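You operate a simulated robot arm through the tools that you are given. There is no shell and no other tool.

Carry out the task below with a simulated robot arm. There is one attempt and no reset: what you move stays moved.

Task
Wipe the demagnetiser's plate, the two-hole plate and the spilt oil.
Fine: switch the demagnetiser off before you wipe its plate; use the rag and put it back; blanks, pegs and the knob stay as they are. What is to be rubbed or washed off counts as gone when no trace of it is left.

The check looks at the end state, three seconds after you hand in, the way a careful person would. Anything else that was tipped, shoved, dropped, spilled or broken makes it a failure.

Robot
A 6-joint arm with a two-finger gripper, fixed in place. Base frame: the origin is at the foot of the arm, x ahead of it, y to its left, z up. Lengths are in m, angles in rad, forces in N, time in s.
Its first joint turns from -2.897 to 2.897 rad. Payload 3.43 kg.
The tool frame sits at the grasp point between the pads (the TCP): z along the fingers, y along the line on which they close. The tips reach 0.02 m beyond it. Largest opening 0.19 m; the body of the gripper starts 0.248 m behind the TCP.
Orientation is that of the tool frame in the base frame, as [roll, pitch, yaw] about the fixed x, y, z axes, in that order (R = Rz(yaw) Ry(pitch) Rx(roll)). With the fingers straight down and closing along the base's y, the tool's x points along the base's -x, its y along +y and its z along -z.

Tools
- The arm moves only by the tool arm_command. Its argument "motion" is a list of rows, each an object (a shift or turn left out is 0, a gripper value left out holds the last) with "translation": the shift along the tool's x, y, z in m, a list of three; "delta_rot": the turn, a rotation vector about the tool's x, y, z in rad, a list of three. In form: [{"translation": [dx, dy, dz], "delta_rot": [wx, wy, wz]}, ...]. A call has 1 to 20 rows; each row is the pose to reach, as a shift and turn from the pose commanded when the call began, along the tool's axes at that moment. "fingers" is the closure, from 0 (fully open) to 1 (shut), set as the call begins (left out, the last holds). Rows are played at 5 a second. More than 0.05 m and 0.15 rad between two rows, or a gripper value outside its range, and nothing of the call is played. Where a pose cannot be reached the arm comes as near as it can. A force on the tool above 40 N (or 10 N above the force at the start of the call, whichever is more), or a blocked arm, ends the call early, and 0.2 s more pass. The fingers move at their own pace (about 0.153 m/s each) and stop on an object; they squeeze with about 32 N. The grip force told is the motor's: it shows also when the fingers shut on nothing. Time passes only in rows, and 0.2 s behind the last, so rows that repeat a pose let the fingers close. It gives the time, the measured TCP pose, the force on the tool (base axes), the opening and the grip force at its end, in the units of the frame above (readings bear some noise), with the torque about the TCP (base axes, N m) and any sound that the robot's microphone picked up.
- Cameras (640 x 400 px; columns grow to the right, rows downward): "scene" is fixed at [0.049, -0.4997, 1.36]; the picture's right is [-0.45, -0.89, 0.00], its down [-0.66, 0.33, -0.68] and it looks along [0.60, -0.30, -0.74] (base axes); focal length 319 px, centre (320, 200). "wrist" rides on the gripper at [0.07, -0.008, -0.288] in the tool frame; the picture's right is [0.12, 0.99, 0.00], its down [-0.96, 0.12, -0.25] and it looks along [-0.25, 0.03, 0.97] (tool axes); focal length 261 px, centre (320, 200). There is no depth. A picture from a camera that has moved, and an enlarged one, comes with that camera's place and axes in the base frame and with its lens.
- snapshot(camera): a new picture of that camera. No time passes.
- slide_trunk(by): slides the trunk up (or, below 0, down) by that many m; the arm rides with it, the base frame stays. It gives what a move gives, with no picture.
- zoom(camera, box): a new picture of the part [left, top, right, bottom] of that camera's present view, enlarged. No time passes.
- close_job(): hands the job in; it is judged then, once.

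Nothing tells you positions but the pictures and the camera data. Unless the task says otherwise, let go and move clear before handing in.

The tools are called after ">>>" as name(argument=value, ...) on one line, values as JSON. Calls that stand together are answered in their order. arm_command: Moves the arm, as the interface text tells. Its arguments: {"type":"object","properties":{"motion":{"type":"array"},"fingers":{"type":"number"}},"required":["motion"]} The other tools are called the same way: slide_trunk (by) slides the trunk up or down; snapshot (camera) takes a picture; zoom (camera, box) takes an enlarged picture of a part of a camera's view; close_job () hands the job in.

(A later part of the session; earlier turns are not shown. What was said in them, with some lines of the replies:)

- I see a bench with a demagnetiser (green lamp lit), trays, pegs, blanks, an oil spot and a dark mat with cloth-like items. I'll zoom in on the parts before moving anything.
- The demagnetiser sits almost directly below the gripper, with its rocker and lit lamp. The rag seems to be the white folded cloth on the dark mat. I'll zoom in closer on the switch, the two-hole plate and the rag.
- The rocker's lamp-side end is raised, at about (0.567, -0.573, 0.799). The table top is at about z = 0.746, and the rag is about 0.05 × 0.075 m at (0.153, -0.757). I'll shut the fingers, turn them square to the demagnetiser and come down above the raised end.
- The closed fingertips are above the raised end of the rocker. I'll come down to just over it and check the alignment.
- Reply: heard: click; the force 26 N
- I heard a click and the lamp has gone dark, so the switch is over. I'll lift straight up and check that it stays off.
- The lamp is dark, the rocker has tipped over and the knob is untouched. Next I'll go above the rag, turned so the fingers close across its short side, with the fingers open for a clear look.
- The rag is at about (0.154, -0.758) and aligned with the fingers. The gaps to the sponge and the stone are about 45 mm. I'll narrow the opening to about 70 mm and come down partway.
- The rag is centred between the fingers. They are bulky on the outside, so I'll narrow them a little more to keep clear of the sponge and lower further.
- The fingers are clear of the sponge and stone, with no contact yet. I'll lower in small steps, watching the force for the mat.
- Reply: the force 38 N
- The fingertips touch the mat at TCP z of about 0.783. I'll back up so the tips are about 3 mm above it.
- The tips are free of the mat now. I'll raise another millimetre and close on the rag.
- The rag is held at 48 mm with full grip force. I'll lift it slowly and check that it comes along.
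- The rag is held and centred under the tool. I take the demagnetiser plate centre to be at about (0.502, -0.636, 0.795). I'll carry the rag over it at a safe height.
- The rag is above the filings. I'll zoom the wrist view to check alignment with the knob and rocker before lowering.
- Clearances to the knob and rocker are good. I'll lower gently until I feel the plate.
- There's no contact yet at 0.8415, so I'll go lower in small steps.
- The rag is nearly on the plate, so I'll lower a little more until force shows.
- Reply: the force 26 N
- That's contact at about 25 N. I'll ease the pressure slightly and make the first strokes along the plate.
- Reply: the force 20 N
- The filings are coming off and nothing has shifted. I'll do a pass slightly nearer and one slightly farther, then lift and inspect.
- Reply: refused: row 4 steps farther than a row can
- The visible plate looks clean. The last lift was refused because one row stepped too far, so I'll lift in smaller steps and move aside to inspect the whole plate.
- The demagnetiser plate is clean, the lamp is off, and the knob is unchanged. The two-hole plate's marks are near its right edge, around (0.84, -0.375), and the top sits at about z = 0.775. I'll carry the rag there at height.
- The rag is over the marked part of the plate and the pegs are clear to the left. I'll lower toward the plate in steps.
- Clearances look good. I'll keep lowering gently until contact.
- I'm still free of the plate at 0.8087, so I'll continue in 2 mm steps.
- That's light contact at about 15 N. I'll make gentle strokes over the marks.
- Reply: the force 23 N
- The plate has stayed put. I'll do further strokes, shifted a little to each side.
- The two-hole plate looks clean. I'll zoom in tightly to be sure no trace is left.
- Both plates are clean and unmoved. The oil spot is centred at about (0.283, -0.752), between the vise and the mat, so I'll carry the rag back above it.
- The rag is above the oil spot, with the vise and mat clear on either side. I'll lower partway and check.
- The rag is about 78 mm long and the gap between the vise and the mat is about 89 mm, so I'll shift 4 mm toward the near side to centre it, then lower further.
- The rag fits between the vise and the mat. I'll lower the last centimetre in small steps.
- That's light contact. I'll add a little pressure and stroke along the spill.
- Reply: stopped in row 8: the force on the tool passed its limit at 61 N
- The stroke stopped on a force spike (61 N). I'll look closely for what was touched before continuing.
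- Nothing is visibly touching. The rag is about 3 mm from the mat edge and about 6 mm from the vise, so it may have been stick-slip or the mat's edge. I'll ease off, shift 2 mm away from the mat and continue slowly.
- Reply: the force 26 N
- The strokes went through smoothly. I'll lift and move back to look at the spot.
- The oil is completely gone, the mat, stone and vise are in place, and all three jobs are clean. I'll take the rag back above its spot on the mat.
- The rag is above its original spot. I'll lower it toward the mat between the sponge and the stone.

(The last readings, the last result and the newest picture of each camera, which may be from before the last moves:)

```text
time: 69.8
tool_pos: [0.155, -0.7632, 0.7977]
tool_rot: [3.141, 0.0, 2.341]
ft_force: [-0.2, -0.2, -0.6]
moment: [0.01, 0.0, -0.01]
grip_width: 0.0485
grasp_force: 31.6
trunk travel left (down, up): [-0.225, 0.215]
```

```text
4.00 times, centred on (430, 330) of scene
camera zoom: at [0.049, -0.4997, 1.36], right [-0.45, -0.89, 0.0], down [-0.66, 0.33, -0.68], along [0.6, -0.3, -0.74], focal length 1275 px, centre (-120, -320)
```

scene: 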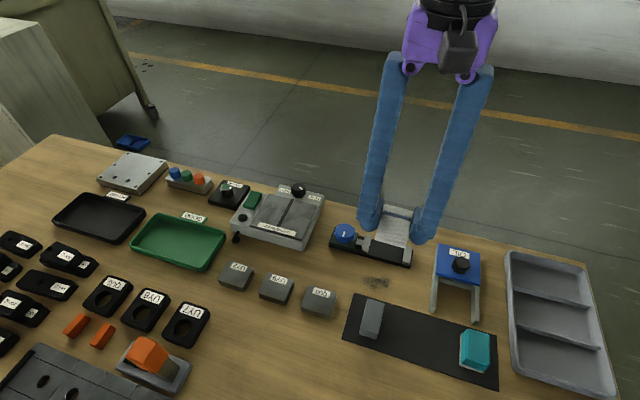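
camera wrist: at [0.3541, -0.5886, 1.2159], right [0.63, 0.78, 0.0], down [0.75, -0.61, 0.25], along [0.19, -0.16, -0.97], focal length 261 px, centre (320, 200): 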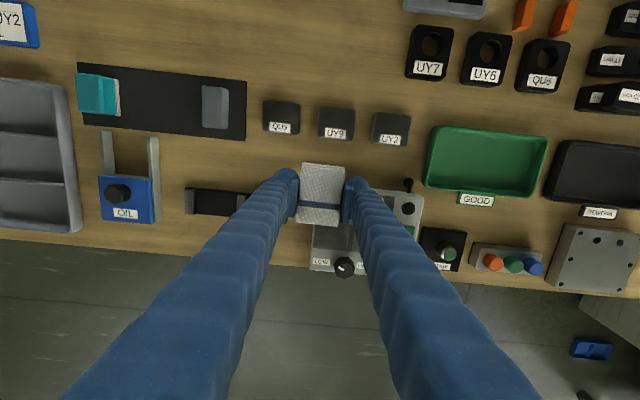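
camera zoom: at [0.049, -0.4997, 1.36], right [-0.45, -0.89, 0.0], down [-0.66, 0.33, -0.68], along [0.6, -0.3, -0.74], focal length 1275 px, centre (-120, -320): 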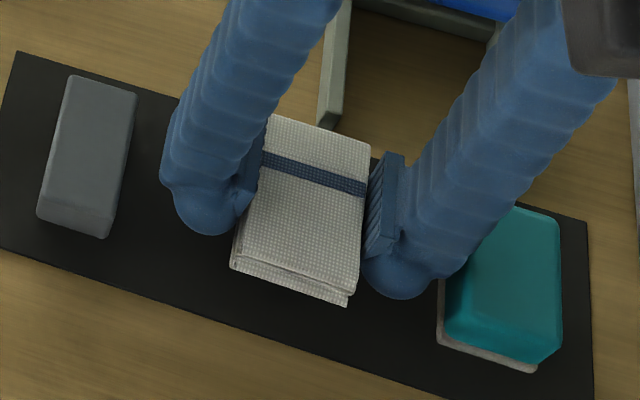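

The mat appears about 3 mm offset compared with the picture taken at grasp. I'll correct that and lower to touch.

>>> arm_command(motion=[{"translation": [0.0015, 0.0028, 0]}, {"translation": [0.0015, 0.0028, 0.004]}, {"translation": [0.0015, 0.0028, 0.008]}, {"translation": [0.0015, 0.0028, 0.01]}, {"translation": [0.0015, 0.0028, 0.01]}])

>>> zoom(camera="wrist", box=[220, 110, 420, 250])

>>> zoom(camera="scene", box=[390, 280, 470, 370])

```text
time: 71.0
tool_pos: [0.1555, -0.7591, 0.7867]
tool_rot: [-3.141, 0.0, 2.341]
ft_force: [0.1, 0.4, 0.2]
moment: [-0.02, 0.0, -0.01]
grip_width: 0.0485
grasp_force: 32.0
trunk travel left (down, up): [-0.225, 0.215]
```

```text
2.86 times, centred on (320, 180) of wrist
camera zoom: at [0.1003, -0.7154, 1.0735], right [0.63, 0.78, 0.0], down [0.75, -0.61, 0.25], along [0.19, -0.15, -0.97], focal length 745 px, centre (320, 257)
```

zoom: 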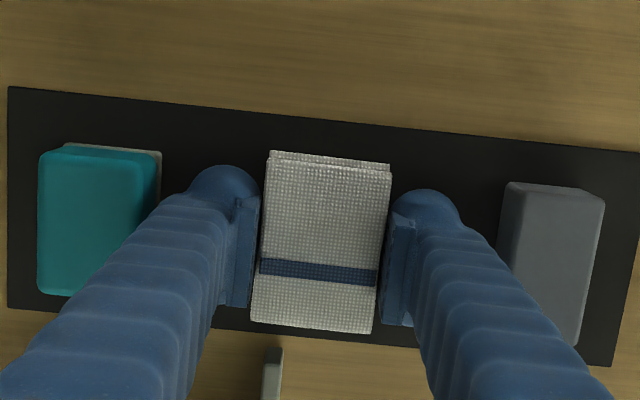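

```text
4.44 times, centred on (430, 325) of scene
camera zoom: at [0.049, -0.4997, 1.36], right [-0.45, -0.89, 0.0], down [-0.66, 0.33, -0.68], along [0.6, -0.3, -0.74], focal length 1417 px, centre (-169, -356)
```

zoom: 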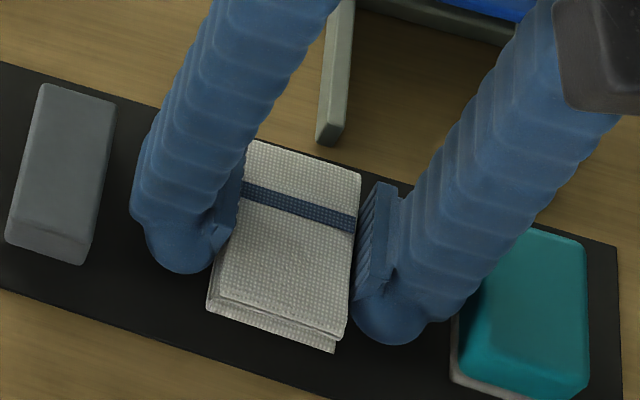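

The position now matches. The rag sits about 2 mm higher in the grip than before, so I'll lower a touch more before letting go.

>>> arm_command(motion=[{"translation": [0, 0, 0.001]}, {"translation": [0, 0, 0.002]}, {"translation": [0, 0, 0.002]}])

```text
time: 71.8
tool_pos: [0.1564, -0.7591, 0.7835]
tool_rot: [3.14, 0.001, 2.341]
ft_force: [0.2, 0.6, -0.7]
moment: [-0.01, -0.04, 0.02]
grip_width: 0.0489
grasp_force: 32.2
trunk travel left (down, up): [-0.225, 0.215]
```

>>> arm_command(motion=[{"translation": [0, 0, 0.001]}, {"translation": [0, 0, 0.001]}])

```text
time: 72.4
tool_pos: [0.1551, -0.759, 0.7831]
tool_rot: [3.14, 0.0, 2.341]
ft_force: [-0.8, -0.7, 0.4]
moment: [0.01, -0.01, 0.0]
grip_width: 0.0485
grasp_force: 32.0
trunk travel left (down, up): [-0.225, 0.215]
```

The rag is essentially at mat level. I'll open just enough to let go, so the fingers stay clear of the sponge and the stone.

>>> arm_command(motion=[{"translation": [0, 0, 0]}, {"translation": [0, 0, 0]}, {"translation": [0, 0, 0]}], fingers=0.674)

>>> zoom(camera="wrist", box=[220, 110, 420, 250])

>>> zoom(camera="scene", box=[390, 280, 470, 370])

```text
time: 73.2
tool_pos: [0.1564, -0.7585, 0.7838]
tool_rot: [-3.142, 0.0, 2.342]
ft_force: [1.1, 0.5, 0.0]
moment: [-0.02, 0.0, 0.01]
grip_width: 0.062
grasp_force: 0.0
trunk travel left (down, up): [-0.225, 0.215]
```

```text
2.86 times, centred on (320, 180) of wrist
camera zoom: at [0.1003, -0.7152, 1.0703], right [0.63, 0.78, 0.0], down [0.75, -0.61, 0.25], along [0.19, -0.15, -0.97], focal length 745 px, centre (320, 257)
```

zoom: 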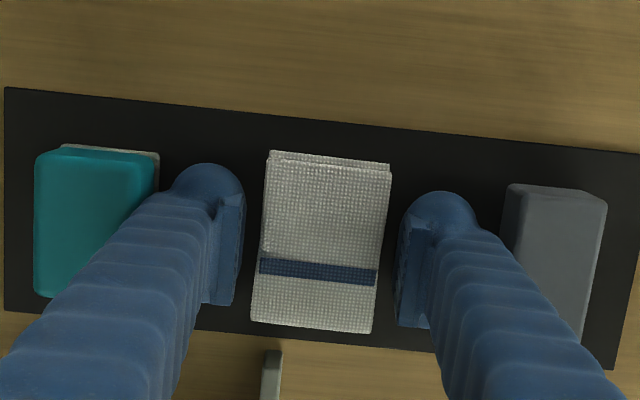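

```text
4.44 times, centred on (430, 325) of scene
camera zoom: at [0.049, -0.4997, 1.36], right [-0.45, -0.89, 0.0], down [-0.66, 0.33, -0.68], along [0.6, -0.3, -0.74], focal length 1417 px, centre (-169, -356)
```

zoom: 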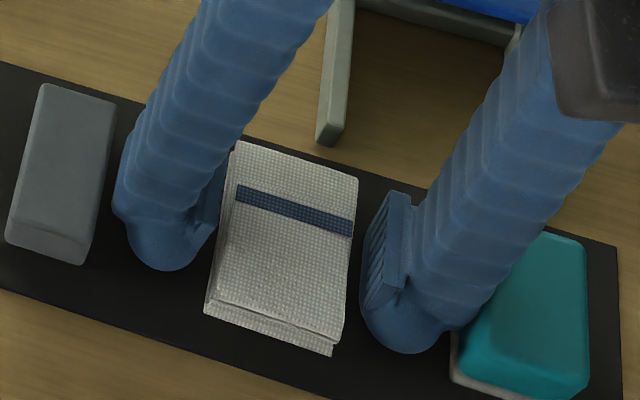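

The rag is lying back in its place. I'll lift straight up, then open and move clear.

>>> arm_command(motion=[{"translation": [0, 0, -0.01]}, {"translation": [0, 0, -0.03]}, {"translation": [0, 0, -0.06]}, {"translation": [0, 0, -0.1]}, {"translation": [0, 0, -0.145]}, {"translation": [0, 0, -0.19]}, {"translation": [0, 0, -0.235]}])

>>> arm_command(motion=[{"translation": [0.03, 0.02, 0]}, {"translation": [0.07, 0.04, 0]}, {"translation": [0.11, 0.06, 0]}, {"translation": [0.15, 0.08, 0]}, {"translation": [0.15, 0.08, 0]}], fingers=0)

>>> snapshot(camera="scene")

>>> zoom(camera="scene", box=[320, 210, 520, 390])

>>> zoom(camera="scene", box=[90, 130, 340, 260])

>>> snapshot(camera="wrist")

```text
time: 74.8
tool_pos: [0.1538, -0.7612, 1.0193]
tool_rot: [3.138, 0.001, 2.34]
ft_force: [-0.3, 0.5, -0.3]
moment: [0.0, 0.0, 0.0]
grip_width: 0.0616
grasp_force: 0.0
trunk travel left (down, up): [-0.225, 0.215]
```

```text
time: 76.0
tool_pos: [0.1079, -0.5949, 1.0202]
tool_rot: [3.141, -0.001, 2.341]
ft_force: [0.0, 0.2, 0.2]
moment: [-0.1, 0.04, -0.02]
grip_width: 0.19
grasp_force: 0.0
trunk travel left (down, up): [-0.225, 0.215]
```

```text
taken
```

scene: 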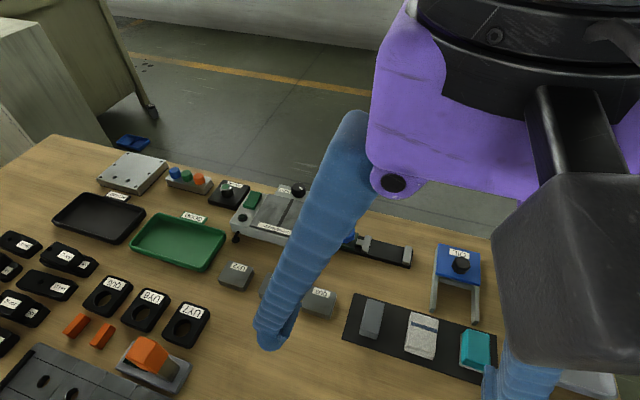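

```text
2.22 times, centred on (420, 300) of scene
camera zoom: at [0.049, -0.4997, 1.36], right [-0.45, -0.89, 0.0], down [-0.66, 0.33, -0.68], along [0.6, -0.3, -0.74], focal length 708 px, centre (98, -22)
```

zoom: 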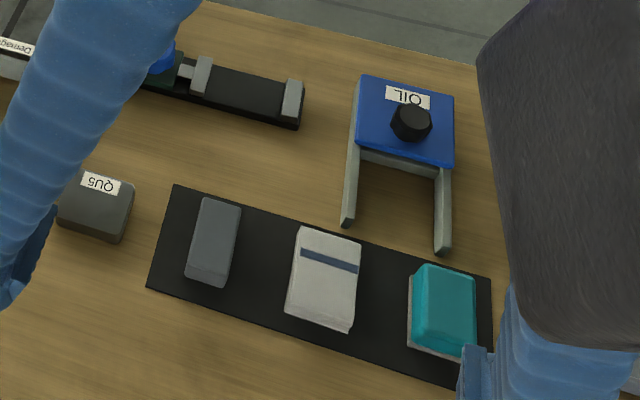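

```text
2.56 times, centred on (215, 195) of scene
camera zoom: at [0.049, -0.4997, 1.36], right [-0.45, -0.89, 0.0], down [-0.66, 0.33, -0.68], along [0.6, -0.3, -0.74], focal length 816 px, centre (589, 213)
```

zoom: 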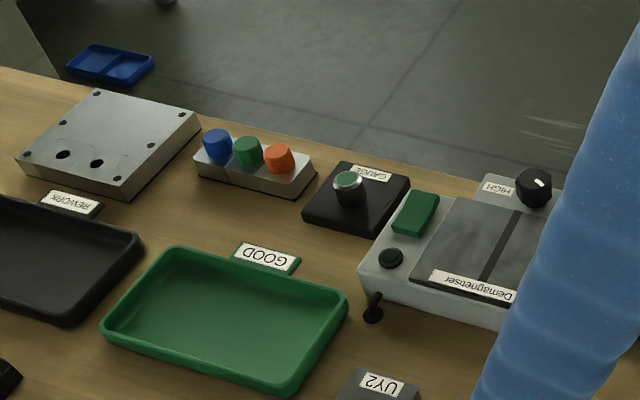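

```text
taken
camera wrist: at [0.0535, -0.5513, 1.3075], right [0.63, 0.78, 0.0], down [0.75, -0.61, 0.25], along [0.19, -0.16, -0.97], focal length 261 px, centre (320, 200)
```

wrist: 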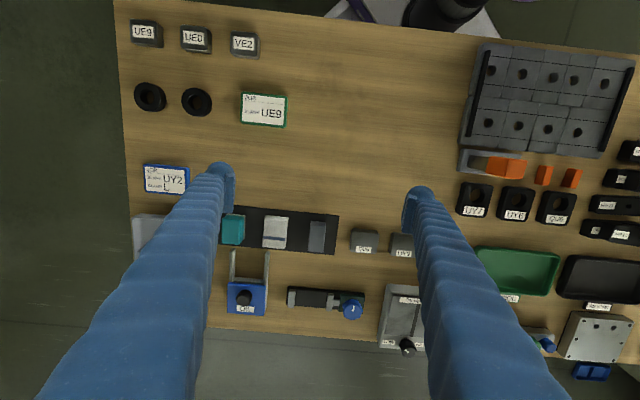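

Everything looks in place and the rag is back. I'll move the arm to where it started, out of the way, for one last full look.

>>> arm_command(motion=[{"translation": [-0.027, 0.027, -0.01]}, {"translation": [-0.055, 0.055, -0.02]}, {"translation": [-0.083, 0.083, -0.03]}, {"translation": [-0.111, 0.111, -0.035]}, {"translation": [-0.139, 0.139, -0.035]}, {"translation": [-0.167, 0.167, -0.035]}, {"translation": [-0.195, 0.195, -0.035]}, {"translation": [-0.223, 0.223, -0.035]}, {"translation": [-0.251, 0.251, -0.035]}, {"translation": [-0.279, 0.279, -0.035]}, {"translation": [-0.307, 0.307, -0.035]}, {"translation": [-0.329, 0.329, -0.035]}, {"translation": [-0.329, 0.329, -0.035]}])

>>> snapshot(camera="scene")

>>> zoom(camera="scene", box=[210, 170, 430, 300])

>>> zoom(camera="scene", box=[0, 220, 220, 400])

>>> zoom(camera="wrist", box=[220, 50, 420, 200])

```text
time: 78.8
tool_pos: [0.5744, -0.6042, 1.0544]
tool_rot: [-3.141, 0.001, 2.339]
ft_force: [-0.7, -0.4, -0.2]
moment: [0.04, -0.03, 0.0]
grip_width: 0.1901
grasp_force: 0.1
trunk travel left (down, up): [-0.225, 0.215]
```

```text
taken
```

scene: 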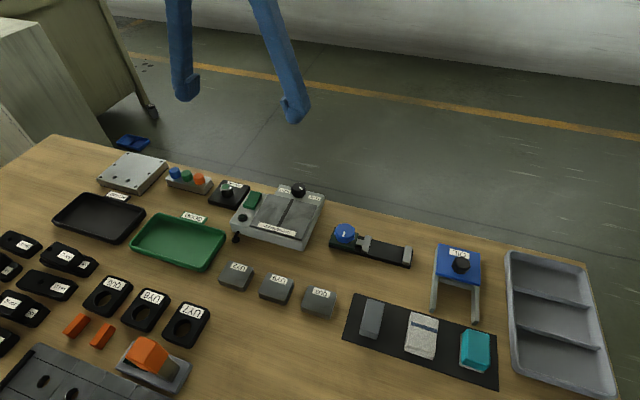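

```text
2.91 times, centred on (320, 235) of scene
camera zoom: at [0.049, -0.4997, 1.36], right [-0.45, -0.89, 0.0], down [-0.66, 0.33, -0.68], along [0.6, -0.3, -0.74], focal length 928 px, centre (320, 98)
```

zoom: 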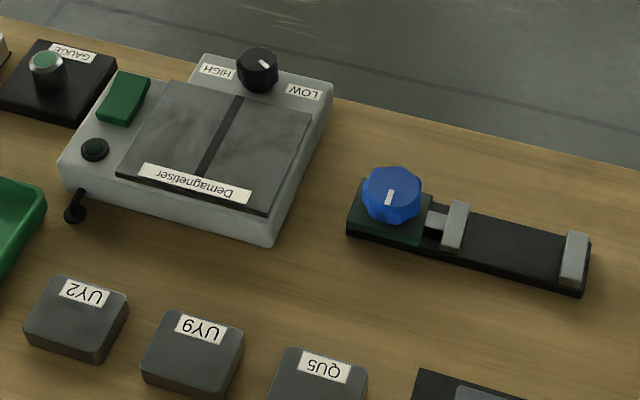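

```text
2.22 times, centred on (110, 310) of scene
camera zoom: at [0.049, -0.4997, 1.36], right [-0.45, -0.89, 0.0], down [-0.66, 0.33, -0.68], along [0.6, -0.3, -0.74], focal length 708 px, centre (787, -44)
```

zoom: 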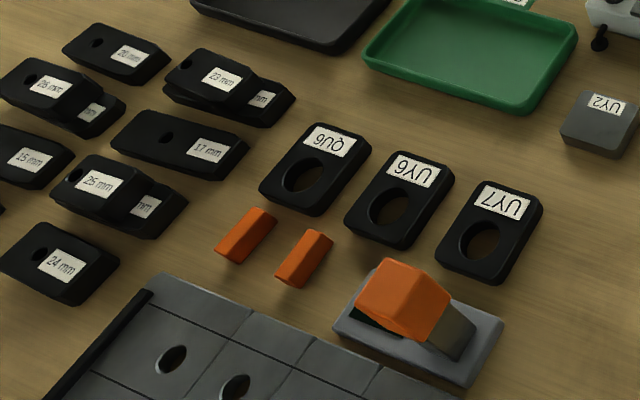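

```text
2.67 times, centred on (320, 125) of wrist
camera zoom: at [0.5202, -0.5606, 1.3422], right [0.63, 0.78, 0.0], down [0.75, -0.61, 0.25], along [0.19, -0.15, -0.97], focal length 695 px, centre (320, 400)
```

zoom: 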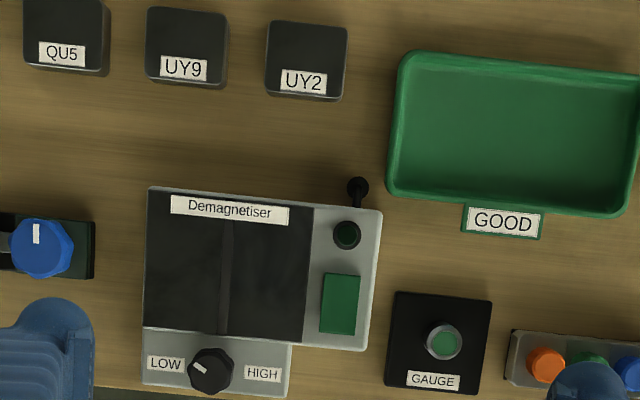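

All three surfaces are clean from both cameras, and the demagnetiser's lamp is dark. The rag is back on the mat, the knob, pegs and blanks are where they were, and the arm is clear, so I'm handing in.

>>> close_job()

```text
The job is handed in.
```

The job is handed in. The demagnetiser's plate, the two-hole plate and the oil spill are all wiped clean, with no trace left in the camera views.

- **Demagnetiser:** I switched it off first. The rocker clicked over and the lamp stayed dark.
- **Rag:** it is back on the mat within about 2 mm of where it lay.
- **Everything else:** the blanks, pegs and knob look unchanged in the final pictures.
- **Force spike:** while I was wiping the oil, one stroke stopped early at 61 N. I couldn't see what caused it. I eased off and finished more slowly, and the last pictures show nothing shifted there.
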